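You operate a simulated robot arm through the tools that you are given. There is no shell and no other tool. Be economical: measure what you need, move in short steps, check, and stop when the job is done.

You run a simulated two-armed robot. Do the job below in one go: nothing can be reset, and whatever is moved stays where it is left.

JOB
Square the four pipes in the former and strap them to mark 5.
Fine: wind it to 13 cm; square with the end plate before the strap arm comes down; leave the plate against the pipes; the former's yellow lever tightens the strap.

Only the result counts: the job must be done as asked and must still hold three seconds after the hand-in. Knocking over, shifting, dropping, spilling or breaking anything else fails it.

ROBOT AND FRAMES
Two 7-joint arms with fingered hands on one trunk, on a base that drives. Base frame: it is fixed to the floor where the robot stands at the start and does not move with it; the origin is under the middle of the robot, x ahead of it, y to its left, z up. Readings come in m, rad, newtons and seconds.
The left shoulder is at the start at [0.034, 0.092, 1.16], the right one opposite. Places, roughly: black crank of the former [0.4, -0.1, 0.9]; blue strap arm with a green top [0.9, 0.5, 1.1]; end plate of the former [0.7, 0.1, 0.9]; short lever with a green grip [0.4, 0.3, 0.9]; white bundle with black bands (40x7x5 cm) [0.8, -0.2, 0.8]; yellow-gripped lever of the former [0.4, 0.5, 0.9]. Payload 2.1 kg a hand.
Tool frame (each hand has its own): the origin (TCP) lies between the finger pads and is the grasp point; the fingertips stand 0.02 m ahead of it; z points along the fingers, y is the line along which they close. Largest opening 0.068 m; the body of the gripper starts 0.023 m behind the TCP. The gripper is a hand of 5 fingers: y runs from the thumb to the fingers, the wrist lies at [-0.01, -0.079, -0.131] in the tool frame, and closing takes about 1.5 s.
Orientation is that of the tool frame in the base frame, as a unit quaternion [w, x, y, z]. With the fingers straight down and the wrist toward the robot, the tool's x, y and z point along [0, 1, 0], [1, 0, 0] and [0, 0, -1] of the base frame.

CONTROLS
- The arms move only by the tool servo_tool. It takes "left_commands", "right_commands" or both (then of equal length, played together; a hand with none holds still); each is a list of rows, each an object (a shift or turn left out is 0, a gripper value left out holds the last) with "travel": the shift along the tool's x, y, z in m, a list of three; "rot": the turn, a rotation vector about the tool's x, y, z in rad, a list of three. In form: [{"travel": [x, y, z], "rot": [rx, ry, rz]}, ...]. A call has 1 to 20 rows; each row shifts and turns the commanded pose from where the row before left it, along the tool's axes as they then stand. "left_jaw" and "right_jaw" are, for a hand that has rows, the finger opening in m, from 0 to 0.068, set as the call begins (left out, the last holds). Each row takes 0.2 s and may step no farther than 0.05 m and 0.15 rad from the row before; otherwise, or with a gripper value out of range, the whole call is refused. Where a pose cannot be reached the arm comes as near as it can. A force on the tool above 90 N (or 10 N above the force at the start of the call, whichever is more), or a blocked arm, ends the call early, and 0.2 s more pass. The fingers move at their own pace (about 0.153 m/s each) and stop on an object; they squeeze with about 22 N. The grip force told is the motor's: it shows also when the fingers shut on nothing. Time passes only in rows, and 0.2 s behind the last, so rows that do not move let the fingers close. The reply holds the time, the measured pose of the TCP, the force on the tool along the base axes, the opening and the grip force, in the units named above and with some noise, with the torque about the TCP (base axes, N m) and any sound that the robot's microphone picked up.
- Cameras (640 x 400 px; columns grow to the right, rows downward): "scene" is now at [0.119, 0.0232, 1.3089]; the picture's right is [0.20, -0.98, 0.00], its down [-0.47, -0.10, -0.88] and it looks along [0.86, 0.18, -0.48] (base axes); focal length 247 px, centre (320, 200). "left" rides on the left gripper at [-0.055, -0.058, -0.072] in its tool frame; the picture's right is [-0.57, -0.39, 0.73], its down [0.73, -0.64, 0.23] and it looks along [0.38, 0.66, 0.65] (tool axes); focal length 226 px, centre (320, 200). "right" rides on the right gripper at [0.054, -0.058, -0.072] in its tool frame; the picture's right is [-0.57, 0.39, -0.73], its down [-0.73, -0.64, 0.23] and it looks along [-0.38, 0.66, 0.65] (tool axes); focal length 226 px, centre (320, 200). There is no depth. A picture from a camera that has moved, and an enlarged one, comes with that camera's place and axes in the base frame and with its lens. The place of the scene camera against the robot may be out by one fixed shift of up to 0.018 m in any direction.
- camera(camera): a new picture of that camera. The clock stands still meanwhile.
- move_column(by): slides the trunk up (or, below 0, down) by that many m; the arms and the scene camera ride with it, the base frame stays. It gives what a move gives, with no picture.
- drive_base(legs): drives the robot by 1 to 6 legs, each [ahead, left, turn to the left] in m, m and rad, along the robot's own axes; the way and the turn of a leg run together, so that a leg with both is an arc; at most 1.5 m and 3.142 rad a leg. The arms and the cameras ride along, it lands a little off, and it stops where it bumps. It gives what a move gives.
- grasp_type(shape, hand): the hand has 5 fingers and takes this shape, open, in about a second: jaw (thumb against the fingers, like two jaws); tri (thumb and two fingers); tip (a fingertip pinch); poke (one finger out to press); point (the index stretched); flat (the hand flat); cup (the hand cupped); fist (a fist). The gripper value then closes the fingers along that shape, each until it touches; the sizes above hold for jaw. It gives what a move gives, with no picture.
- head_to(pan, tilt): turns the head with the scene camera to pan (to the left, within 1.501 rad either way) and tilt (down, from -0.506 to 1.204), counted from straight ahead of the robot. It gives what a move gives.
- inspect(camera, box): a new picture of the part [left, top, right, bottom] of that camera's present view, enlarged. The clock stands still meanwhile.
- job_done(): hands the job in; it is judged then, once.

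Work in short steps. Places have to be worked out from the pictures, the camera data and where the tool is seen: move nearer, look again, correct. Check each grasp and each placing, and mend what went wrong. You have 120 turns and 92 pictures in all, those below and enlarged ones among them. Open the grippers and draw the arms clear of the work before you hand the job in, unless the task says otherwise; then end with one line.

The tools are called as name(argument=value, ...) on one line, values as JSON. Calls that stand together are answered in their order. servo_tool: Moves the arms, as the interface text tells. Its arguments: {"type":"object","properties":{"left_commands":{"type":"array","items":{"type":"object","properties":{"travel":{"type":"array","items":{"type":"number"}},"rot":{"type":"array","items":{"type":"number"}}}}},"left_jaw":{"type":"number"},"right_commands":{"type":"array","items":{"type":"object","properties":{"travel":{"type":"array","items":{"type":"number"}},"rot":{"type":"array","items":{"type":"number"}}}}},"right_jaw":{"type":"number"}},"required":[]} The other tools are called the same way: move_column (by) slides the trunk up or down; grasp_type (shape, hand) gives the hand a shape; drive_base (legs) drives the base; head_to (pan, tilt) turns the head that bears the scene camera; camera (camera) takes a picture; inspect (camera, box) takes an enlarged picture of a part of a camera's view; job_done () hands the job in.

At the start:

```text
time_s: 0.0
left_eef_pos: [0.3685, 0.1893, 1.1792]
left_tcp_rot: [0.001, 0.707, 0.707, -0.001]
left_contact_force: [0.1, -0.3, 1.5]
left_wrist_torque: [-0.03, 0.01, 0.06]
left_width: 0.068
left_gripper_force: 0.1
left_shape: jaw
right_eef_pos: [0.3635, -0.1075, 1.169]
right_tcp_rot: [-0.002, 0.706, 0.708, 0.0]
right_contact_force: [0.0, -0.1, 0.4]
right_wrist_torque: [0.02, 0.02, -0.02]
right_width: 0.0677
right_gripper_force: 0.0
right_shape: jaw
trunk travel left (down, up): [-0.4, 0.504]
robot x, y, heading: [0.0007, 0.0016, 0.0]
head pan, tilt: [0.206, 0.501]
```

scene: 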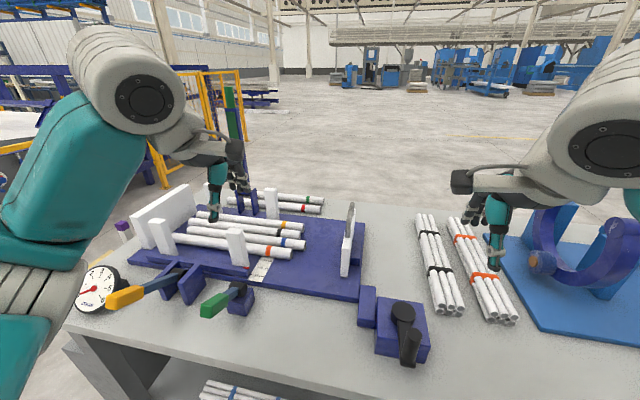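
right: 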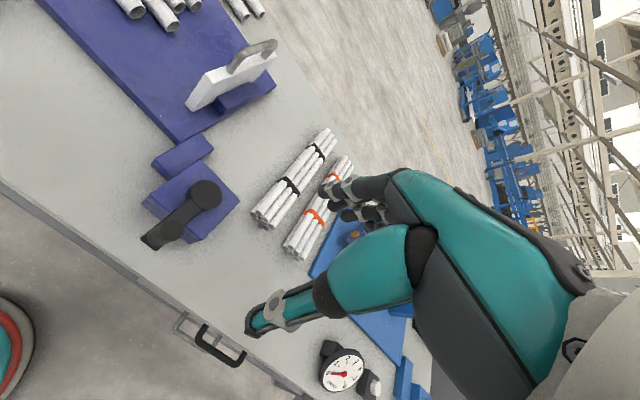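
left: 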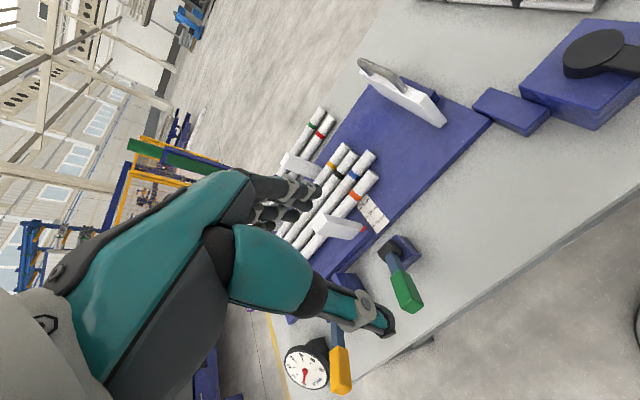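

The scene shows the former with pipes, posts, a scale, crank, green lever, yellow lever and a gauge. I look at the details enlarged first.

inspect(camera="scene", box=[60, 170, 380, 370])

inspect(camera="left", box=[270, 80, 470, 280])

inspect(camera="scene", box=[180, 220, 320, 310])

```text
2.00 times, centred on (220, 270) of scene
camera zoom: at [0.119, 0.0232, 1.3089], right [0.2, -0.98, 0.0], down [-0.47, -0.1, -0.88], along [0.86, 0.18, -0.48], focal length 494 px, centre (520, 60)
```

zoom: 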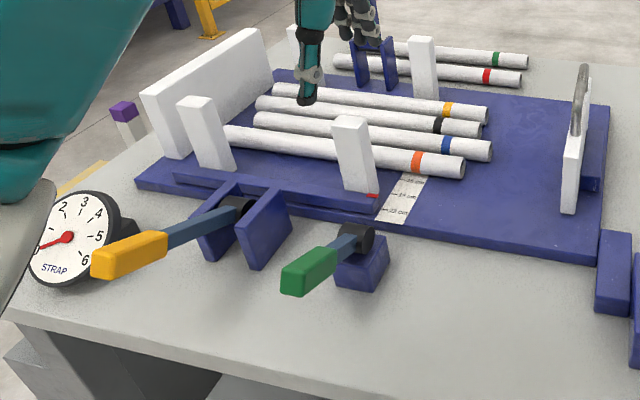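

```text
2.00 times, centred on (370, 180) of left
camera zoom: at [0.3096, 0.1351, 1.2517], right [-0.39, -0.57, -0.73], down [-0.64, 0.73, -0.23], along [0.66, 0.38, -0.65], focal length 452 px, centre (220, 240)
```

zoom: 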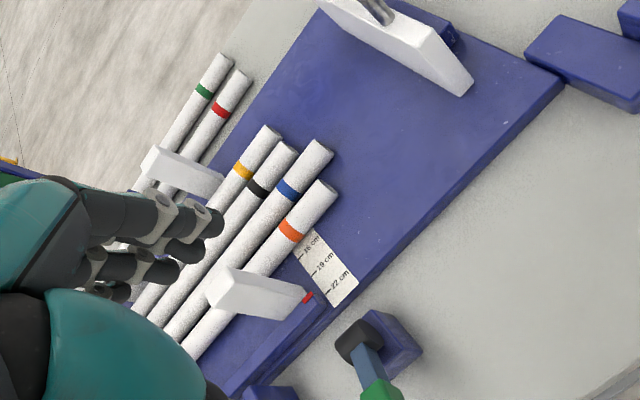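

```text
4.44 times, centred on (250, 265) of scene
camera zoom: at [0.119, 0.0232, 1.3089], right [0.2, -0.98, 0.0], down [-0.47, -0.1, -0.88], along [0.86, 0.18, -0.48], focal length 1099 px, centre (631, -89)
```

zoom: 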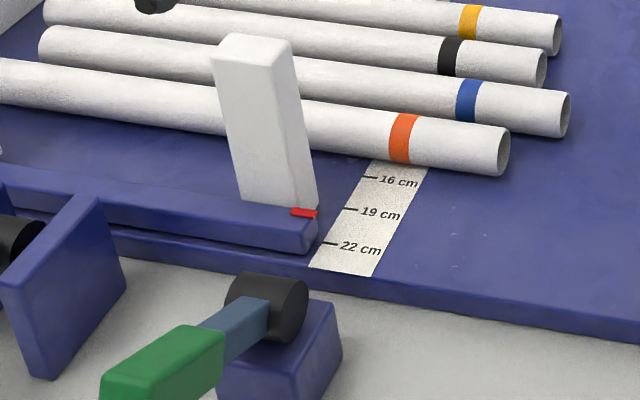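

The red pointer stands near 20 cm on the scale; the crank must bring it to 13. I look closer at crank, levers, gauge and strap arm.

inspect(camera="right", box=[120, 120, 280, 270])

inspect(camera="scene", box=[340, 270, 450, 380])

head_to(pan=0.45, tilt=0.6)

camera(camera="scene")

```text
2.67 times, centred on (200, 195) of right
camera zoom: at [0.3052, -0.0527, 1.2409], right [0.39, -0.57, 0.73], down [-0.64, -0.73, -0.23], along [0.66, -0.38, -0.65], focal length 603 px, centre (640, 213)
```

zoom: 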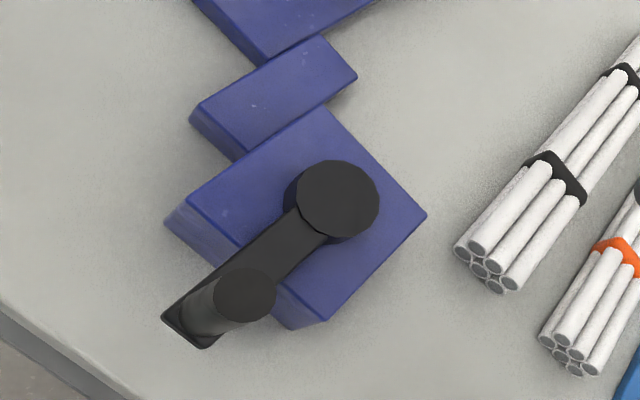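

```text
3.64 times, centred on (395, 325) of scene
camera zoom: at [0.119, 0.0232, 1.3089], right [0.2, -0.98, 0.0], down [-0.47, -0.1, -0.88], along [0.86, 0.18, -0.48], focal length 899 px, centre (47, -254)
```

zoom: 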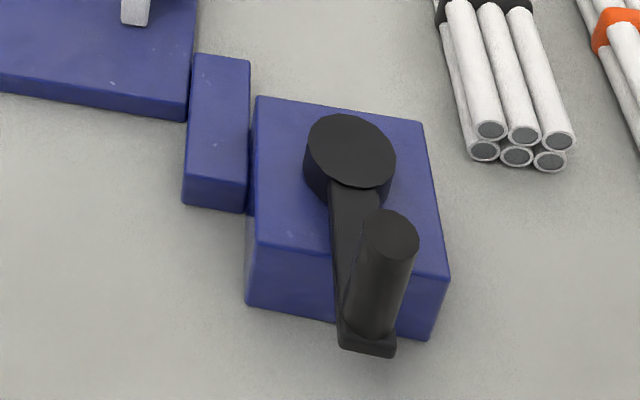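

```text
time_s: 0.8
left_eef_pos: [0.3685, 0.1891, 1.1803]
left_tcp_rot: [0.001, 0.707, 0.707, -0.001]
left_contact_force: [0.6, -0.5, -0.1]
left_wrist_torque: [0.01, 0.04, -0.01]
left_width: 0.0676
left_gripper_force: 0.1
left_shape: jaw
right_eef_pos: [0.3642, -0.1067, 1.1684]
right_tcp_rot: [0.0, 0.707, 0.707, 0.0]
right_contact_force: [0.0, 0.1, 0.5]
right_wrist_torque: [0.0, -0.02, 0.01]
right_width: 0.0676
right_gripper_force: 0.0
right_shape: jaw
trunk travel left (down, up): [-0.4, 0.504]
robot x, y, heading: [-0.002, 0.0029, 0.005]
head pan, tilt: [0.45, 0.6]
```

```text
83 pictures are left
camera scene: at [0.1095, 0.0431, 1.3], right [0.43, -0.9, 0.0], down [-0.51, -0.25, -0.83], along [0.74, 0.36, -0.56], focal length 247 px, centre (320, 200)
```

scene: 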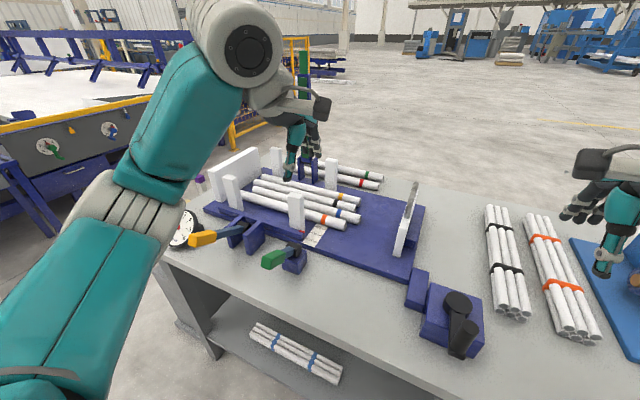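

Triangulating: crank knob top at about (0.393, -0.079, 0.92), hub at (0.487, -0.08). I test the right hand's reach by moving above the knob.

servo_tool(right_commands=[{"travel": [0.01, 0.015, 0.04]}, {"travel": [0.01, 0.015, 0.04]}, {"travel": [0.008, 0, 0.04]}, {"travel": [0, 0, 0.02]}, {}], right_jaw=0.068)

camera(camera="right")

```text
time_s: 2.0
left_eef_pos: [0.3686, 0.189, 1.1804]
left_tcp_rot: [0.001, 0.707, 0.707, -0.001]
left_contact_force: [-0.4, 0.0, -0.4]
left_wrist_torque: [0.0, 0.05, 0.01]
left_width: 0.0679
left_gripper_force: 0.1
left_shape: jaw
right_eef_pos: [0.394, -0.0786, 1.0294]
right_tcp_rot: [0.0, 0.707, 0.707, -0.001]
right_contact_force: [-0.6, 0.4, 0.5]
right_wrist_torque: [0.01, 0.02, 0.01]
right_width: 0.0675
right_gripper_force: 0.1
right_shape: jaw
trunk travel left (down, up): [-0.4, 0.504]
robot x, y, heading: [-0.0003, 0.0017, -0.003]
head pan, tilt: [0.45, 0.6]
```

```text
82 pictures are left
camera right: at [0.3356, -0.025, 1.1015], right [0.39, -0.57, 0.73], down [-0.64, -0.73, -0.23], along [0.66, -0.38, -0.65], focal length 226 px, centre (320, 200)
```

right: 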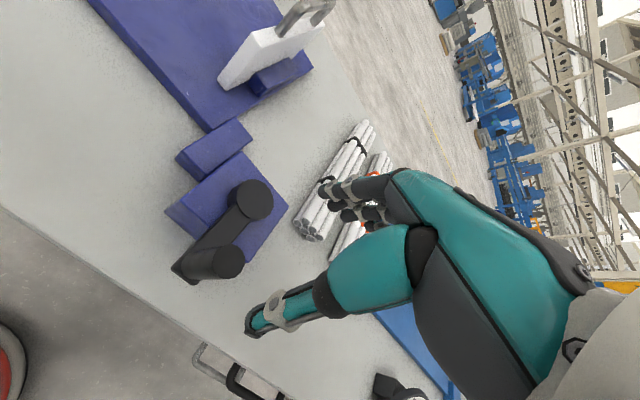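

Reach is OK so far. I test the far side of the crank circle (x≈0.58) at z≈0.97, clear over the crank.

servo_tool(right_commands=[{"travel": [0, 0.04, 0.02]}, {"travel": [0, 0.04, 0.02]}, {"travel": [0, 0.04, 0.02]}, {"travel": [0, 0.04, 0]}, {"travel": [-0.008, 0.028, 0]}, {}])

```text
time_s: 3.4
left_eef_pos: [0.3683, 0.1893, 1.1811]
left_tcp_rot: [0.0, 0.707, 0.707, -0.001]
left_contact_force: [-0.1, -0.5, -0.3]
left_wrist_torque: [0.01, 0.02, -0.03]
left_width: 0.0675
left_gripper_force: 0.0
left_shape: jaw
right_eef_pos: [0.5266, -0.0864, 0.9665]
right_tcp_rot: [-0.001, 0.707, 0.707, 0.0]
right_contact_force: [-0.2, 0.3, -0.1]
right_wrist_torque: [0.01, 0.01, -0.02]
right_width: 0.0678
right_gripper_force: 0.0
right_shape: jaw
right hand out of reach, approached as far as the arm can: row 4, 5
trunk travel left (down, up): [-0.4, 0.504]
robot x, y, heading: [0.0043, 0.0011, 0.001]
head pan, tilt: [0.45, 0.6]
```

Out of reach beyond x≈0.527, so I pull the hand back and drive about 0.1 m ahead (table edge ≈0.355, base front ≈0.2).

servo_tool(right_commands=[{"travel": [0, -0.03, 0]}, {"travel": [0, -0.05, 0]}, {"travel": [0, -0.05, 0]}, {"travel": [0, -0.02, 0]}, {"travel": [0, -0.05, -0.02]}])

drive_base(legs=[[0.1, 0, 0]])

camera(camera="right")

```text
refused: row 5 steps farther than a row can; nothing moved
```

```text
time_s: 4.5
left_eef_pos: [0.4689, 0.1876, 1.1795]
left_tcp_rot: [0.0, 0.708, 0.706, -0.001]
left_contact_force: [0.1, 0.7, 0.9]
left_wrist_torque: [0.0, 0.01, 0.0]
left_width: 0.0675
left_gripper_force: 0.1
left_shape: jaw
right_eef_pos: [0.6286, -0.0882, 0.9659]
right_tcp_rot: [0.0, 0.708, 0.706, -0.001]
right_contact_force: [-0.2, -1.0, 0.3]
right_wrist_torque: [-0.01, 0.02, 0.01]
right_width: 0.0677
right_gripper_force: 0.1
right_shape: jaw
trunk travel left (down, up): [-0.4, 0.504]
robot x, y, heading: [0.1, -0.0006, -0.002]
head pan, tilt: [0.45, 0.6]
```

```text
81 pictures are left
camera right: at [0.5701, -0.0335, 1.0381], right [0.39, -0.57, 0.73], down [-0.64, -0.73, -0.23], along [0.66, -0.38, -0.65], focal length 226 px, centre (320, 200)
```

right: 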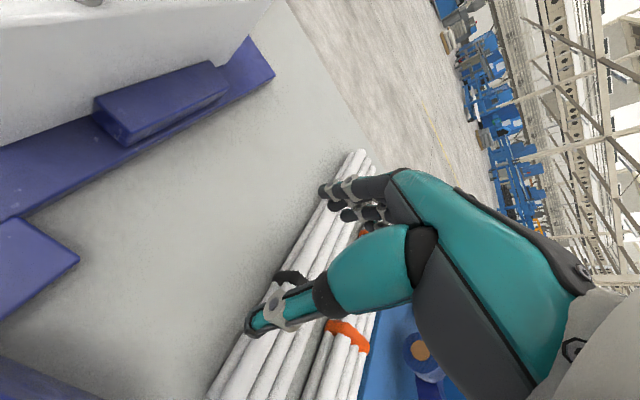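

The drive worked (robot x=0.10). I raise the hand slightly and bring it back over the knob.

servo_tool(right_commands=[{"travel": [0, -0.02, -0.03]}, {"travel": [0, -0.045, 0]}, {"travel": [0, -0.045, 0]}, {"travel": [0, -0.045, 0]}, {"travel": [0, -0.045, 0]}, {"travel": [0, -0.034, 0]}, {}])

camera(camera="right")

head_to(pan=0.0, tilt=0.85)

camera(camera="scene")

```text
time_s: 6.1
left_eef_pos: [0.4695, 0.1876, 1.1811]
left_tcp_rot: [0.001, 0.708, 0.706, -0.001]
left_contact_force: [0.9, 0.7, -0.6]
left_wrist_torque: [0.02, -0.03, 0.0]
left_width: 0.0675
left_gripper_force: 0.0
left_shape: jaw
right_eef_pos: [0.3938, -0.0886, 0.9969]
right_tcp_rot: [0.0, 0.708, 0.706, 0.0]
right_contact_force: [0.2, 0.1, -0.5]
right_wrist_torque: [0.01, 0.02, 0.02]
right_width: 0.068
right_gripper_force: 0.0
right_shape: jaw
trunk travel left (down, up): [-0.4, 0.504]
robot x, y, heading: [0.1035, -0.0053, -0.005]
head pan, tilt: [0.45, 0.6]
```

```text
80 pictures are left
camera right: at [0.3364, -0.0346, 1.0684], right [0.39, -0.57, 0.73], down [-0.64, -0.73, -0.23], along [0.66, -0.38, -0.65], focal length 226 px, centre (320, 200)
```

right: 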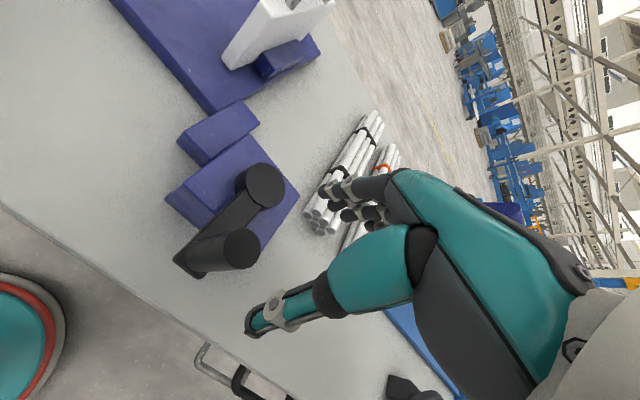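

```text
time_s: 7.0
left_eef_pos: [0.4696, 0.1877, 1.1796]
left_tcp_rot: [0.0, 0.708, 0.706, -0.001]
left_contact_force: [0.9, -0.6, -0.3]
left_wrist_torque: [0.01, -0.01, -0.01]
left_width: 0.0677
left_gripper_force: 0.0
left_shape: jaw
right_eef_pos: [0.395, -0.0899, 0.9965]
right_tcp_rot: [0.0, 0.708, 0.706, -0.001]
right_contact_force: [0.7, 0.6, -0.3]
right_wrist_torque: [0.03, 0.0, 0.01]
right_width: 0.0678
right_gripper_force: 0.1
right_shape: jaw
trunk travel left (down, up): [-0.4, 0.504]
robot x, y, heading: [0.1013, -0.0008, -0.008]
head pan, tilt: [0.0, 0.85]
```

```text
79 pictures are left
camera scene: at [0.2082, 0.0041, 1.2792], right [0.0, -1.0, 0.0], down [-0.75, 0.0, -0.66], along [0.66, 0.0, -0.75], focal length 247 px, centre (320, 200)
```

scene: 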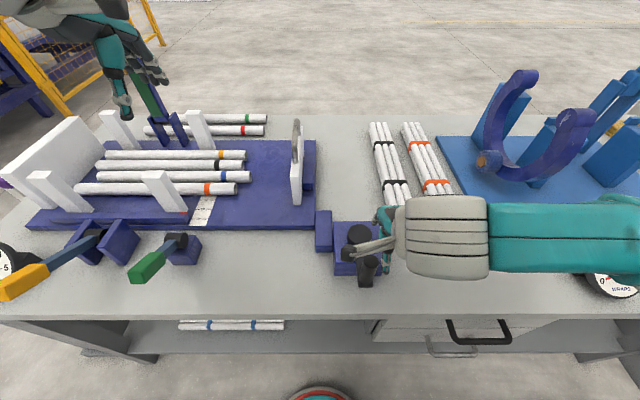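

Knob top re-estimated at (0.396, -0.087, 0.92), directly under the TCP. I lower to z≈0.905 and close.

servo_tool(right_commands=[{"travel": [0.002, 0.001, 0.03]}, {"travel": [0, 0, 0.03]}, {"travel": [0, 0, 0.03]}, {}])

camera(camera="right")

```text
time_s: 8.0
left_eef_pos: [0.4644, 0.1874, 1.1813]
left_tcp_rot: [0.002, 0.708, 0.706, 0.001]
left_contact_force: [-0.3, -1.1, 0.0]
left_wrist_torque: [0.03, 0.0, 0.01]
left_width: 0.0678
left_gripper_force: 0.0
left_shape: jaw
right_eef_pos: [0.3927, -0.0861, 0.9063]
right_tcp_rot: [0.0, 0.708, 0.706, 0.002]
right_contact_force: [-23.7, -1.1, 31.2]
right_wrist_torque: [0.24, -0.44, 0.17]
right_width: 0.068
right_gripper_force: 0.0
right_shape: jaw
trunk travel left (down, up): [-0.4, 0.504]
robot x, y, heading: [0.0987, -0.0021, 0.001]
head pan, tilt: [0.0, 0.85]
```

```text
78 pictures are left
camera right: at [0.3338, -0.0317, 0.9781], right [0.38, -0.57, 0.73], down [-0.64, -0.73, -0.23], along [0.67, -0.38, -0.64], focal length 226 px, centre (320, 200)
```

right: 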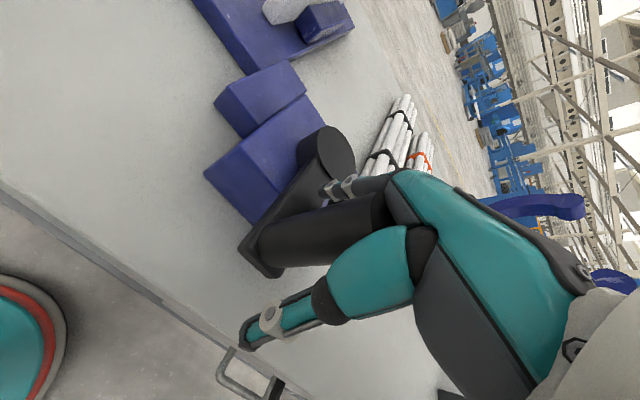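

A 31 N upward push: the fingers or palm are touching the crank. I raise 1.2 cm and then close on the knob.

servo_tool(right_commands=[{"travel": [0, 0, -0.012]}, {}])

servo_tool(right_commands=[{}, {}, {}, {}, {}, {}, {}], right_jaw=0.0)

camera(camera="right")

```text
time_s: 8.6
left_eef_pos: [0.4686, 0.1876, 1.1801]
left_tcp_rot: [0.001, 0.708, 0.706, -0.001]
left_contact_force: [-0.6, 0.2, 0.8]
left_wrist_torque: [0.01, 0.01, -0.03]
left_width: 0.0677
left_gripper_force: 0.0
left_shape: jaw
right_eef_pos: [0.3968, -0.0866, 0.9181]
right_tcp_rot: [0.0, 0.708, 0.706, 0.0]
right_contact_force: [-1.1, -1.1, -1.1]
right_wrist_torque: [-0.01, -0.04, -0.03]
right_width: 0.068
right_gripper_force: 0.1
right_shape: jaw
trunk travel left (down, up): [-0.4, 0.504]
robot x, y, heading: [0.1043, 0.0011, -0.002]
head pan, tilt: [0.0, 0.85]
```

```text
time_s: 10.2
left_eef_pos: [0.4694, 0.1865, 1.1807]
left_tcp_rot: [0.0, 0.708, 0.706, 0.001]
left_contact_force: [1.0, 0.5, 0.1]
left_wrist_torque: [-0.01, 0.0, 0.03]
left_width: 0.0677
left_gripper_force: 0.0
left_shape: jaw
right_eef_pos: [0.3977, -0.0876, 0.9179]
right_tcp_rot: [0.0, 0.708, 0.706, 0.0]
right_contact_force: [3.1, -8.4, 1.5]
right_wrist_torque: [-0.13, -0.18, -0.05]
right_width: 0.0091
right_gripper_force: 22.0
right_shape: jaw
trunk travel left (down, up): [-0.4, 0.504]
robot x, y, heading: [0.1009, -0.0017, -0.003]
head pan, tilt: [0.0, 0.85]
```

```text
77 pictures are left
camera right: at [0.3379, -0.0326, 0.9893], right [0.39, -0.57, 0.73], down [-0.64, -0.73, -0.23], along [0.66, -0.38, -0.65], focal length 226 px, centre (320, 200)
```

right: 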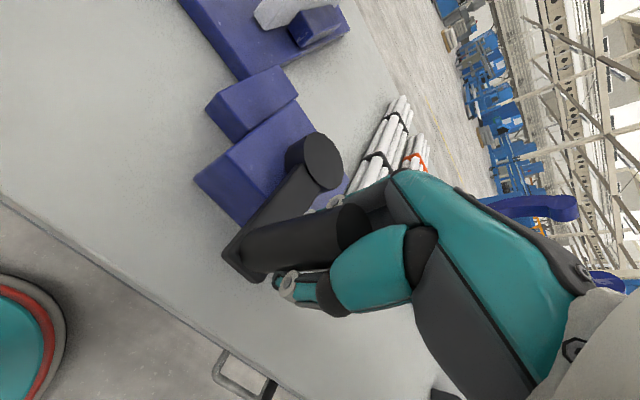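

The knob is seen on the +y side of the fingers: its top is really ≈(0.388, -0.078, 0.94). I open, rise, shift and come down again to z≈0.922.

servo_tool(right_commands=[{}, {}, {}, {}, {"travel": [0, 0, -0.04]}, {"travel": [0.009, -0.01, 0]}, {}], right_jaw=0.068)

camera(camera="right")

```text
time_s: 11.8
left_eef_pos: [0.469, 0.1871, 1.1798]
left_tcp_rot: [0.001, 0.708, 0.706, -0.001]
left_contact_force: [-0.2, 0.4, 0.5]
left_wrist_torque: [0.02, 0.0, 0.01]
left_width: 0.0672
left_gripper_force: 0.2
left_shape: jaw
right_eef_pos: [0.3853, -0.0765, 0.959]
right_tcp_rot: [0.0, 0.709, 0.705, -0.001]
right_contact_force: [0.0, 0.0, -0.2]
right_wrist_torque: [0.01, 0.03, -0.01]
right_width: 0.0678
right_gripper_force: 0.1
right_shape: jaw
trunk travel left (down, up): [-0.4, 0.504]
robot x, y, heading: [0.1025, 0.0007, -0.007]
head pan, tilt: [0.0, 0.85]
```

```text
76 pictures are left
camera right: at [0.3273, -0.0226, 1.0308], right [0.39, -0.57, 0.73], down [-0.64, -0.73, -0.23], along [0.66, -0.38, -0.65], focal length 226 px, centre (320, 200)
```

right: 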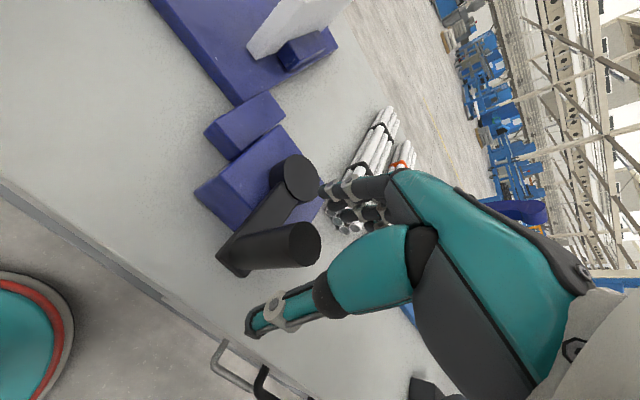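

Knob now consistent at (0.389, -0.080, top 0.94). Small correction, descend to z≈0.925 and close.

servo_tool(right_commands=[{"travel": [-0.003, 0.004, 0.017]}, {"travel": [0, 0, 0.017]}, {}])

servo_tool(right_commands=[{}, {}, {}, {}, {}, {}, {}], right_jaw=0.0)

camera(camera="right")

```text
time_s: 12.6
left_eef_pos: [0.4702, 0.1879, 1.1805]
left_tcp_rot: [0.0, 0.709, 0.705, 0.0]
left_contact_force: [-0.1, 0.3, -1.1]
left_wrist_torque: [0.01, 0.01, 0.0]
left_width: 0.0679
left_gripper_force: 0.1
left_shape: jaw
right_eef_pos: [0.389, -0.0807, 0.9238]
right_tcp_rot: [-0.001, 0.708, 0.706, -0.001]
right_contact_force: [0.7, 1.0, 0.1]
right_wrist_torque: [0.0, 0.0, 0.0]
right_width: 0.0677
right_gripper_force: 0.0
right_shape: jaw
trunk travel left (down, up): [-0.4, 0.504]
robot x, y, heading: [0.0953, 0.0019, -0.005]
head pan, tilt: [0.0, 0.85]
```

```text
time_s: 14.2
left_eef_pos: [0.4688, 0.1865, 1.1804]
left_tcp_rot: [0.001, 0.708, 0.706, -0.001]
left_contact_force: [0.3, -0.2, -0.2]
left_wrist_torque: [0.02, 0.0, 0.01]
left_width: 0.0677
left_gripper_force: 0.1
left_shape: jaw
right_eef_pos: [0.3885, -0.08, 0.9228]
right_tcp_rot: [0.0, 0.709, 0.706, 0.0]
right_contact_force: [-5.5, -0.2, -2.2]
right_wrist_torque: [-0.03, 0.06, -0.01]
right_width: 0.0171
right_gripper_force: 22.3
right_shape: jaw
trunk travel left (down, up): [-0.4, 0.504]
robot x, y, heading: [0.0981, 0.0015, -0.005]
head pan, tilt: [0.0, 0.85]
```

```text
75 pictures are left
camera right: at [0.3303, -0.0255, 0.9955], right [0.39, -0.57, 0.73], down [-0.64, -0.73, -0.23], along [0.66, -0.38, -0.65], focal length 226 px, centre (320, 200)
```

right: 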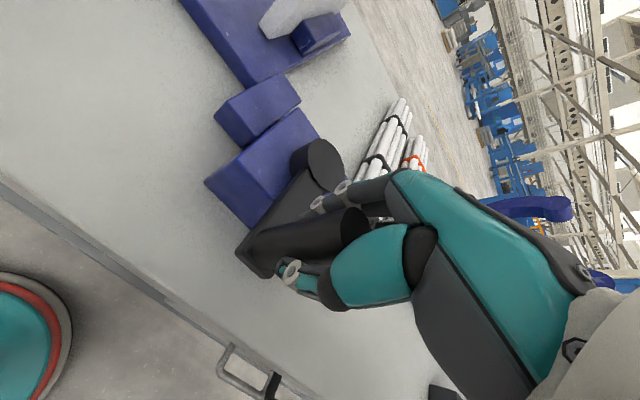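

Gripping the knob (width 0.017). I test turning clockwise (seen from above) by 30° about hub (0.48, -0.08), radius 0.091.

servo_tool(right_commands=[{"travel": [0.0158, 0.0014, 0]}, {"travel": [0.0153, 0.0041, 0]}, {"travel": [0.0144, 0.0067, 0]}, {}])

camera(camera="scene")

```text
time_s: 15.2
left_eef_pos: [0.4692, 0.1878, 1.1805]
left_tcp_rot: [0.001, 0.708, 0.706, -0.001]
left_contact_force: [0.9, 0.1, -0.2]
left_wrist_torque: [-0.01, 0.0, 0.02]
left_width: 0.0679
left_gripper_force: 0.1
left_shape: jaw
right_eef_pos: [0.4009, -0.0336, 0.9253]
right_tcp_rot: [0.0, 0.708, 0.706, 0.0]
right_contact_force: [0.3, -0.2, -0.5]
right_wrist_torque: [-0.03, 0.01, 0.02]
right_width: 0.0116
right_gripper_force: 22.4
right_shape: jaw
trunk travel left (down, up): [-0.4, 0.504]
robot x, y, heading: [0.0986, 0.0012, -0.006]
head pan, tilt: [0.0, 0.85]
```

```text
74 pictures are left
camera scene: at [0.2082, 0.0041, 1.2791], right [0.0, -1.0, 0.0], down [-0.75, 0.0, -0.66], along [0.66, 0.0, -0.75], focal length 247 px, centre (320, 200)
```

scene: 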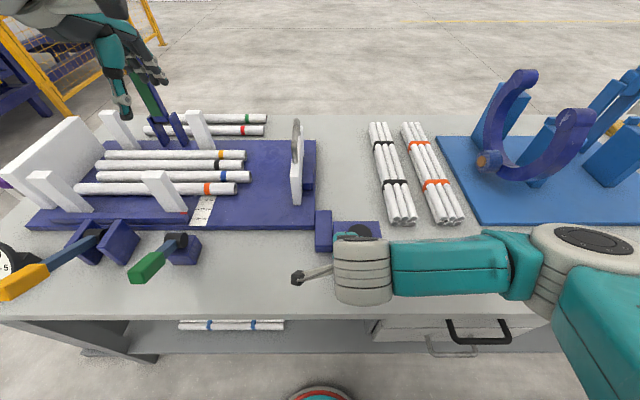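

camera(camera="right")

inspect(camera="scene", box=[140, 160, 240, 230])

```text
73 pictures are left
camera right: at [0.3434, 0.0202, 0.9962], right [0.39, -0.57, 0.73], down [-0.64, -0.73, -0.23], along [0.66, -0.38, -0.65], focal length 226 px, centre (320, 200)
```

right: 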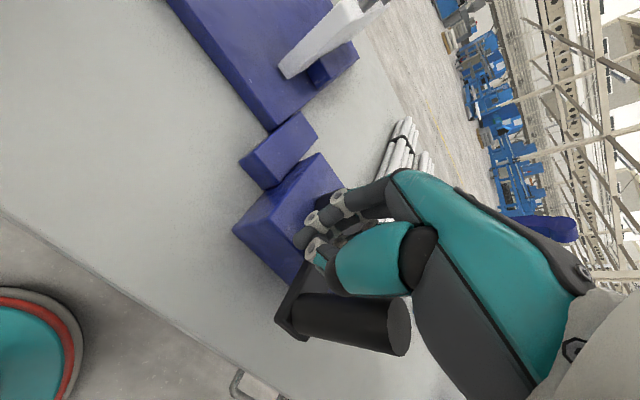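

```text
5.71 times, centred on (190, 195) of scene
camera zoom: at [0.2082, 0.0041, 1.2791], right [0.0, -1.0, 0.0], down [-0.75, 0.0, -0.66], along [0.66, 0.0, -0.75], focal length 1413 px, centre (1063, 229)
```

zoom: 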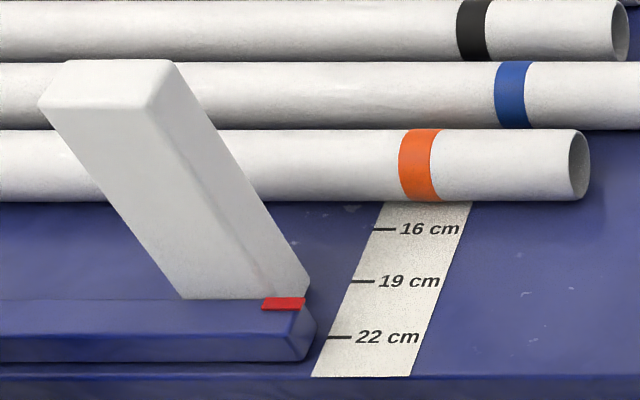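

The fingers slipped along the knob (motion was along the finger slit). Pushing is better: the closed fingers follow the crank circle behind the knob. The hand is now on the knob's +y side, so I push counter-clockwise ~50° and see whether the pointer moves.

servo_tool(right_commands=[{"travel": [-0.0144, -0.0067, 0.005]}, {"travel": [-0.0153, -0.0041, 0]}, {"travel": [-0.0158, -0.0014, 0]}, {"travel": [-0.0158, 0.0014, 0]}, {"travel": [-0.0153, 0.0041, 0]}, {}])

inspect(camera="scene", box=[140, 160, 240, 230])

camera(camera="right")

```text
time_s: 16.6
left_eef_pos: [0.4726, 0.1903, 1.1789]
left_tcp_rot: [0.0, 0.708, 0.707, -0.002]
left_contact_force: [0.0, -0.1, 0.4]
left_wrist_torque: [0.0, 0.02, 0.01]
left_width: 0.0675
left_gripper_force: 0.0
left_shape: jaw
right_eef_pos: [0.3977, -0.1059, 0.922]
right_tcp_rot: [0.001, 0.706, 0.708, 0.0]
right_contact_force: [26.5, 26.1, 3.3]
right_wrist_torque: [-0.43, 0.43, 1.27]
right_width: 0.0113
right_gripper_force: 22.0
right_shape: jaw
trunk travel left (down, up): [-0.4, 0.504]
robot x, y, heading: [0.1013, -0.0001, -0.001]
head pan, tilt: [0.0, 0.85]
```

```text
5.71 times, centred on (190, 195) of scene
camera zoom: at [0.212, 0.0082, 1.2788], right [0.0, -1.0, 0.0], down [-0.75, 0.0, -0.66], along [0.66, 0.0, -0.75], focal length 1413 px, centre (1063, 229)
```

zoom: 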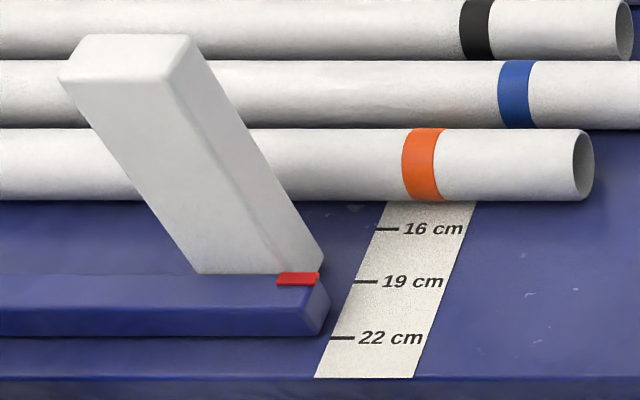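

```text
70 pictures are left
camera right: at [0.339, -0.0522, 0.9928], right [0.39, -0.57, 0.73], down [-0.64, -0.73, -0.23], along [0.66, -0.38, -0.65], focal length 226 px, centre (320, 200)
```

right: 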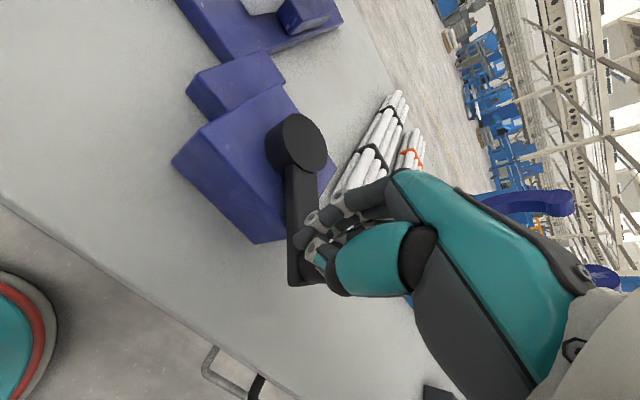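

Counter-clockwise closes it: pointer from ~20 to ~18.8 for about 40°. I continue the push to finger angle 260°, a touch higher.

servo_tool(right_commands=[{"travel": [-0.0144, 0.0067, -0.005]}, {"travel": [-0.013, 0.0091, 0]}, {"travel": [-0.0112, 0.0112, 0]}, {"travel": [-0.0091, 0.013, 0]}, {"travel": [-0.0067, 0.0144, 0]}, {"travel": [-0.0041, 0.0153, 0]}, {}])

inspect(camera="scene", box=[140, 160, 240, 230])

camera(camera="right")

```text
time_s: 18.2
left_eef_pos: [0.4678, 0.2131, 1.1794]
left_tcp_rot: [0.003, 0.692, 0.722, -0.003]
left_contact_force: [0.7, -0.5, 0.2]
left_wrist_torque: [0.01, 0.01, -0.02]
left_width: 0.0679
left_gripper_force: 0.1
left_shape: jaw
right_eef_pos: [0.4788, -0.1424, 0.9263]
right_tcp_rot: [-0.003, 0.687, 0.726, 0.001]
right_contact_force: [-12.9, 62.7, -4.7]
right_wrist_torque: [-0.15, 0.14, 0.67]
right_width: 0.0112
right_gripper_force: 21.4
right_shape: jaw
trunk travel left (down, up): [-0.4, 0.504]
robot x, y, heading: [0.1099, -0.003, 0.044]
head pan, tilt: [0.0, 0.85]
```

```text
5.71 times, centred on (190, 195) of scene
camera zoom: at [0.2159, 0.0187, 1.2792], right [0.04, -1.0, 0.01], down [-0.75, -0.04, -0.66], along [0.66, 0.02, -0.75], focal length 1413 px, centre (1063, 229)
```

zoom: 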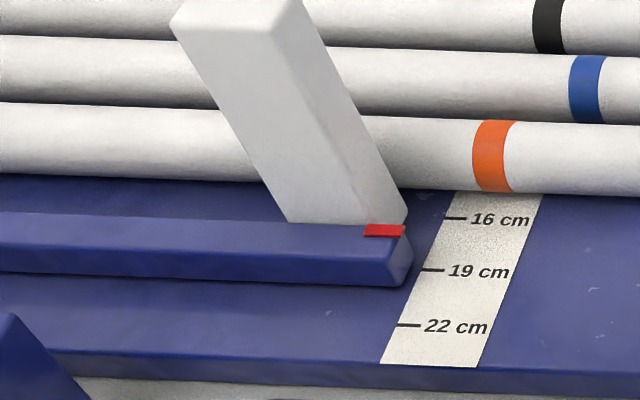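

```text
68 pictures are left
camera right: at [0.4165, -0.0905, 0.9978], right [0.42, -0.55, 0.73], down [-0.6, -0.77, -0.23], along [0.68, -0.34, -0.65], focal length 226 px, centre (320, 200)
```

right: 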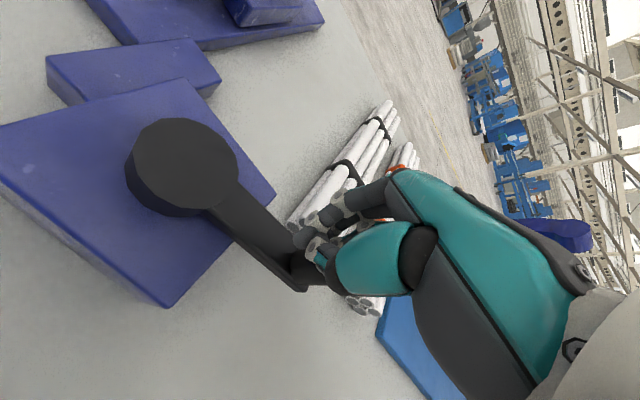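

The pointer is ≈16.8; the finger slipped to the inside of the knob (knob now about (0.488,-0.17)). I back off and go round to its -x side.

servo_tool(right_commands=[{"travel": [0.03, -0.015, 0]}, {"travel": [0, -0.03, 0]}, {}])

camera(camera="right")

```text
time_s: 19.0
left_eef_pos: [0.4697, 0.1932, 1.179]
left_tcp_rot: [0.001, 0.707, 0.707, -0.004]
left_contact_force: [0.3, 0.3, 0.3]
left_wrist_torque: [0.0, 0.01, 0.02]
left_width: 0.0678
left_gripper_force: 0.1
left_shape: jaw
right_eef_pos: [0.4205, -0.1311, 0.9254]
right_tcp_rot: [0.001, 0.705, 0.709, 0.001]
right_contact_force: [21.9, 45.1, 9.0]
right_wrist_torque: [0.45, 0.41, 1.34]
right_width: 0.0113
right_gripper_force: 22.3
right_shape: jaw
trunk travel left (down, up): [-0.4, 0.504]
robot x, y, heading: [0.0991, -0.0062, 0.0]
head pan, tilt: [0.0, 0.85]
```

```text
67 pictures are left
camera right: at [0.3622, -0.0783, 0.9973], right [0.39, -0.57, 0.73], down [-0.64, -0.74, -0.23], along [0.67, -0.37, -0.64], focal length 226 px, centre (320, 200)
```

right: 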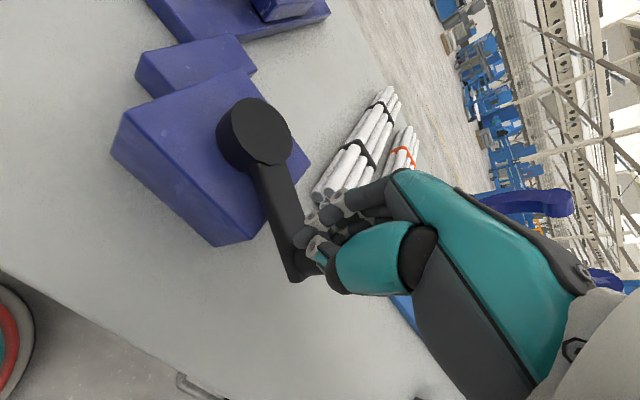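

The crank was dragged back a bit (angle ≈246°). I lift clear, open the jaw, and look, to regrasp with the closing direction along the motion.

servo_tool(right_commands=[{"travel": [0.01, 0, -0.03]}, {"travel": [0, 0, -0.04]}, {}, {}], right_jaw=0.068)

camera(camera="right")

inspect(camera="scene", box=[140, 160, 240, 230])

```text
time_s: 20.0
left_eef_pos: [0.4684, 0.1869, 1.1798]
left_tcp_rot: [0.0, 0.708, 0.706, 0.0]
left_contact_force: [0.2, -0.6, 0.0]
left_wrist_torque: [0.0, 0.01, -0.03]
left_width: 0.0678
left_gripper_force: 0.1
left_shape: jaw
right_eef_pos: [0.4199, -0.1296, 0.9948]
right_tcp_rot: [0.0, 0.708, 0.706, 0.0]
right_contact_force: [-0.3, 0.8, -1.0]
right_wrist_torque: [-0.02, -0.02, 0.03]
right_width: 0.0676
right_gripper_force: 0.1
right_shape: jaw
trunk travel left (down, up): [-0.4, 0.504]
robot x, y, heading: [0.0992, 0.0004, -0.005]
head pan, tilt: [0.0, 0.85]
```

```text
66 pictures are left
camera right: at [0.3605, -0.074, 1.0661], right [0.39, -0.57, 0.73], down [-0.64, -0.73, -0.23], along [0.66, -0.38, -0.65], focal length 226 px, centre (320, 200)
```

right: 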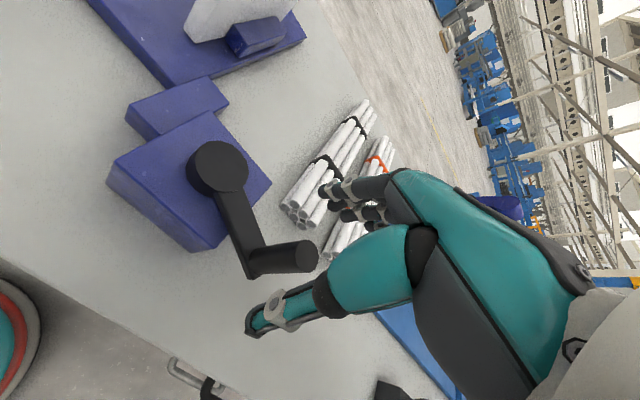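

```text
5.71 times, centred on (190, 195) of scene
camera zoom: at [0.2081, 0.004, 1.2791], right [0.0, -1.0, 0.0], down [-0.75, 0.0, -0.66], along [0.66, 0.0, -0.75], focal length 1413 px, centre (1063, 229)
```

zoom: 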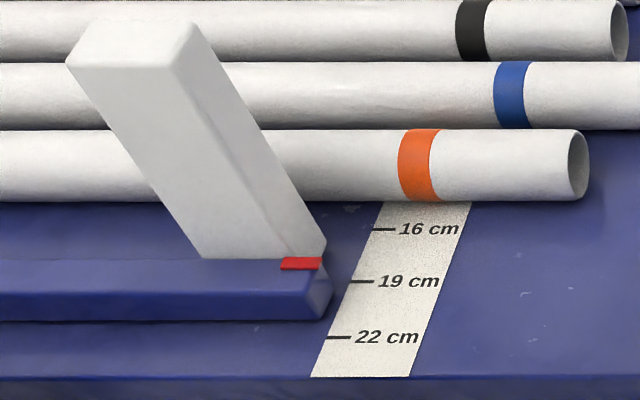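

Pointer back at ~18.0; knob top now at (0.439, -0.160, 0.94). I straddle it with the jaw (closing along x, nearly tangential) and close.

servo_tool(right_commands=[{"travel": [-0.015, 0.01, 0.005]}, {"travel": [-0.0155, 0.009, 0.005]}, {"travel": [0, 0, 0.03]}, {"travel": [0, 0, 0.03]}, {}])

servo_tool(right_commands=[{}, {}, {}, {}, {}, {}, {}], right_jaw=0.0)

camera(camera="right")

```text
time_s: 21.2
left_eef_pos: [0.4689, 0.1875, 1.1802]
left_tcp_rot: [0.001, 0.708, 0.706, -0.001]
left_contact_force: [0.3, -1.4, -1.8]
left_wrist_torque: [0.0, -0.01, 0.02]
left_width: 0.0676
left_gripper_force: 0.2
left_shape: jaw
right_eef_pos: [0.4397, -0.1602, 0.9245]
right_tcp_rot: [0.0, 0.709, 0.705, 0.0]
right_contact_force: [-0.2, -0.6, -0.1]
right_wrist_torque: [0.0, 0.02, -0.02]
right_width: 0.068
right_gripper_force: 0.0
right_shape: jaw
trunk travel left (down, up): [-0.4, 0.504]
robot x, y, heading: [0.1024, -0.0024, -0.003]
head pan, tilt: [0.0, 0.85]
```

```text
time_s: 22.8
left_eef_pos: [0.4695, 0.1876, 1.1796]
left_tcp_rot: [0.0, 0.708, 0.706, 0.0]
left_contact_force: [-0.7, -0.2, -0.2]
left_wrist_torque: [-0.02, 0.01, -0.01]
left_width: 0.0678
left_gripper_force: 0.2
left_shape: jaw
right_eef_pos: [0.4412, -0.1613, 0.9241]
right_tcp_rot: [0.0, 0.708, 0.706, 0.0]
right_contact_force: [-2.0, -0.8, -3.1]
right_wrist_torque: [-0.03, 0.03, 0.0]
right_width: 0.0171
right_gripper_force: 21.8
right_shape: jaw
trunk travel left (down, up): [-0.4, 0.504]
robot x, y, heading: [0.099, 0.0001, -0.001]
head pan, tilt: [0.0, 0.85]
```

```text
64 pictures are left
camera right: at [0.3814, -0.1066, 0.9961], right [0.39, -0.57, 0.73], down [-0.64, -0.73, -0.23], along [0.66, -0.38, -0.65], focal length 226 px, centre (320, 200)
```

right: 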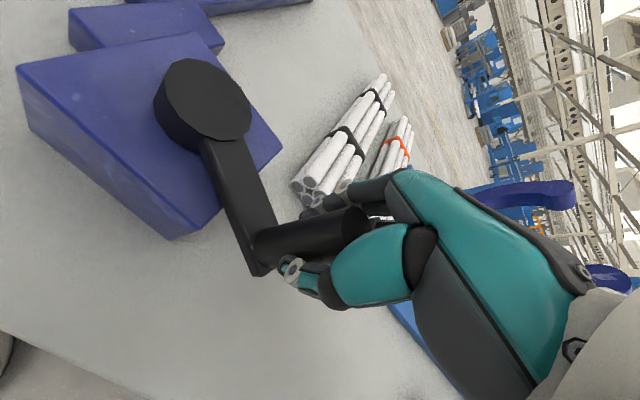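

Held firmly (0.017). I turn along the circle from 245° to 305°.

servo_tool(right_commands=[{"travel": [-0.0054, 0.0149, 0]}, {"travel": [-0.0028, 0.0157, 0]}, {"travel": [0, 0.0158, 0]}, {"travel": [0.0028, 0.0157, 0]}, {"travel": [0.0054, 0.0149, 0]}, {"travel": [0.008, 0.0137, 0]}, {}])

camera(camera="right")

```text
time_s: 24.4
left_eef_pos: [0.4707, 0.1878, 1.1806]
left_tcp_rot: [0.001, 0.708, 0.706, -0.001]
left_contact_force: [0.9, -0.4, 0.2]
left_wrist_torque: [-0.03, 0.03, 0.01]
left_width: 0.0675
left_gripper_force: 0.0
left_shape: jaw
right_eef_pos: [0.5298, -0.1503, 0.924]
right_tcp_rot: [0.0, 0.708, 0.706, -0.001]
right_contact_force: [-8.1, 6.5, -18.0]
right_wrist_torque: [0.35, -0.04, 0.11]
right_width: 0.0133
right_gripper_force: 22.0
right_shape: jaw
trunk travel left (down, up): [-0.4, 0.504]
robot x, y, heading: [0.1018, 0.0013, -0.003]
head pan, tilt: [0.0, 0.85]
```

```text
63 pictures are left
camera right: at [0.4711, -0.0958, 0.9963], right [0.39, -0.57, 0.73], down [-0.64, -0.73, -0.23], along [0.66, -0.38, -0.65], focal length 226 px, centre (320, 200)
```

right: 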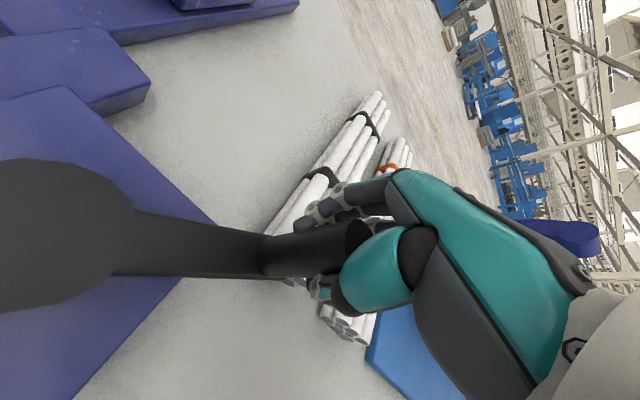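

Good, low forces. I yaw the hand ~+45° around the knob so the closing direction follows the tangent.

servo_tool(right_commands=[{"rot": [0, 0, -0.131]}, {"rot": [0, 0, -0.131]}, {"rot": [0, 0, -0.131]}, {"rot": [0, 0, -0.131]}, {"rot": [0, 0, -0.131]}, {"rot": [0, 0, -0.131]}, {}])

camera(camera="right")

inspect(camera="scene", box=[140, 160, 240, 230])

```text
time_s: 26.0
left_eef_pos: [0.4703, 0.1849, 1.1796]
left_tcp_rot: [0.0, 0.708, 0.706, -0.001]
left_contact_force: [0.4, -0.4, -0.1]
left_wrist_torque: [0.01, 0.0, 0.0]
left_width: 0.0677
left_gripper_force: 0.0
left_shape: jaw
right_eef_pos: [0.5231, -0.1489, 0.9574]
right_tcp_rot: [0.018, 0.463, 0.886, 0.002]
right_contact_force: [11.5, -12.2, -2.8]
right_wrist_torque: [-0.21, -0.13, -0.15]
right_width: 0.0132
right_gripper_force: 21.8
right_shape: jaw
right hand out of reach, approached as far as the arm can: row 5, 6
trunk travel left (down, up): [-0.4, 0.504]
robot x, y, heading: [0.0997, 0.0019, -0.001]
head pan, tilt: [0.0, 0.85]
```

```text
62 pictures are left
camera right: at [0.4411, -0.1369, 1.0262], right [0.62, -0.23, 0.75], down [-0.1, -0.97, -0.22], along [0.78, 0.06, -0.62], focal length 226 px, centre (320, 200)
```

right: 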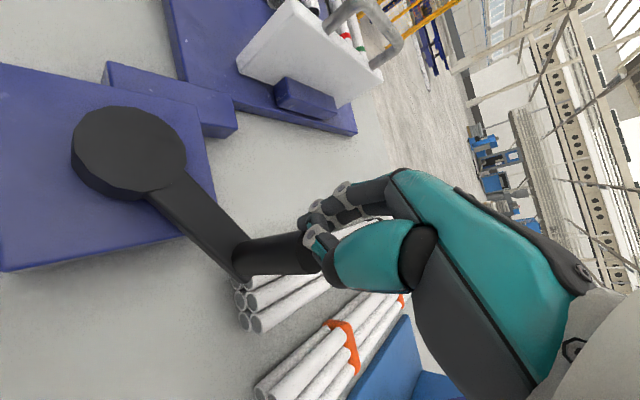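

```text
5.71 times, centred on (190, 195) of scene
camera zoom: at [0.2102, 0.0021, 1.2791], right [0.0, -1.0, 0.0], down [-0.75, 0.0, -0.66], along [0.66, 0.0, -0.75], focal length 1413 px, centre (1063, 229)
```

zoom: 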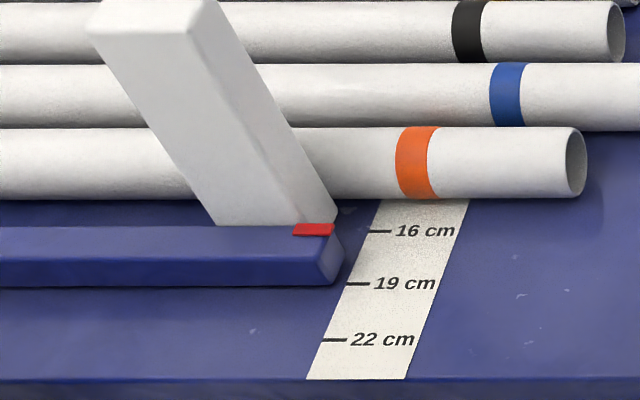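

Yaw is limited near 35° and the hand rode up the knob. Apparent reading ~16 (parallax makes the true one larger). I release, rise, undo the yaw and look at the knob from above.

servo_tool(right_commands=[{}, {}, {}, {"travel": [0, 0, -0.05]}, {"rot": [0, 0, 0.131], "travel": [0, 0, -0.03]}, {"rot": [0, 0, 0.131]}, {"rot": [0, 0, 0.131]}, {"rot": [0, 0, 0.131]}, {"rot": [0, 0, 0.131]}, {"rot": [0, 0, 0.131]}, {}], right_jaw=0.068)

camera(camera="right")

```text
time_s: 28.4
left_eef_pos: [0.4692, 0.1876, 1.1802]
left_tcp_rot: [0.001, 0.708, 0.706, -0.001]
left_contact_force: [0.6, -0.7, -0.9]
left_wrist_torque: [0.03, 0.02, -0.01]
left_width: 0.0678
left_gripper_force: 0.1
left_shape: jaw
right_eef_pos: [0.5169, -0.1464, 1.0367]
right_tcp_rot: [0.016, 0.768, 0.64, 0.006]
right_contact_force: [-0.2, 0.6, -0.6]
right_wrist_torque: [-0.01, 0.01, 0.03]
right_width: 0.0678
right_gripper_force: 0.2
right_shape: jaw
trunk travel left (down, up): [-0.4, 0.504]
robot x, y, heading: [0.0997, -0.0014, -0.003]
head pan, tilt: [0.0, 0.85]
```

```text
60 pictures are left
camera right: at [0.4673, -0.0812, 1.1056], right [0.26, -0.61, 0.75], down [-0.75, -0.61, -0.24], along [0.6, -0.5, -0.62], focal length 226 px, centre (320, 200)
```

right: 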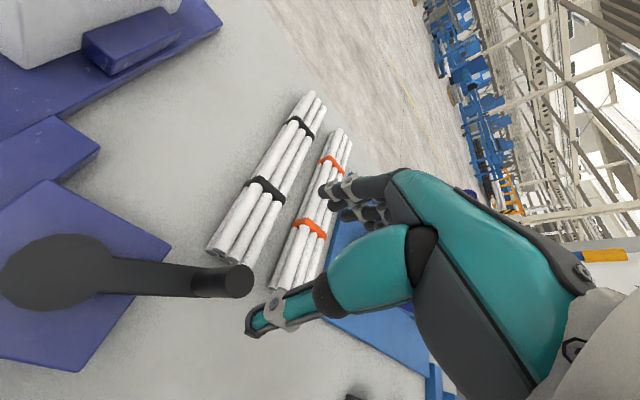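

Knob now near (0.509,-0.167), θ≈289°. I check the pointer from the left hand's steeper camera.

camera(camera="left")

```text
59 pictures are left
camera left: at [0.4101, 0.1339, 1.2517], right [-0.39, -0.57, -0.73], down [-0.64, 0.73, -0.23], along [0.66, 0.37, -0.65], focal length 226 px, centre (320, 200)
```

left: 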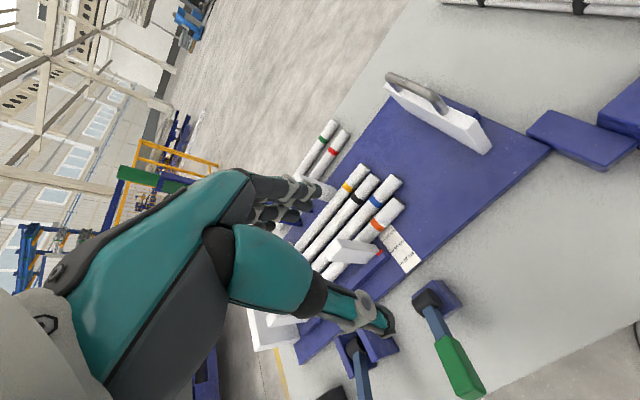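

inspect(camera="left", box=[330, 200, 450, 300])

```text
4.00 times, centred on (390, 250) of left
camera zoom: at [0.4101, 0.1339, 1.2517], right [-0.39, -0.57, -0.73], down [-0.64, 0.73, -0.23], along [0.66, 0.37, -0.65], focal length 904 px, centre (40, 0)
```

zoom: 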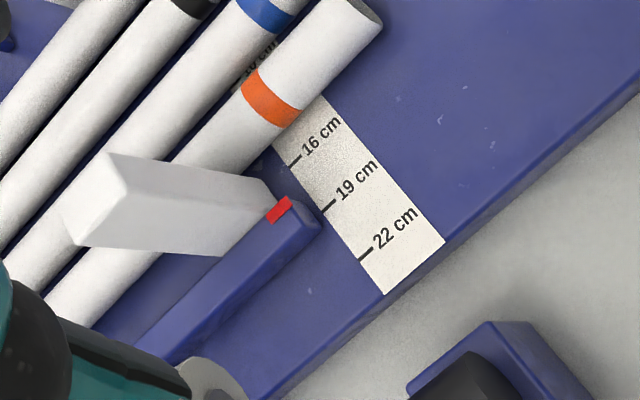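

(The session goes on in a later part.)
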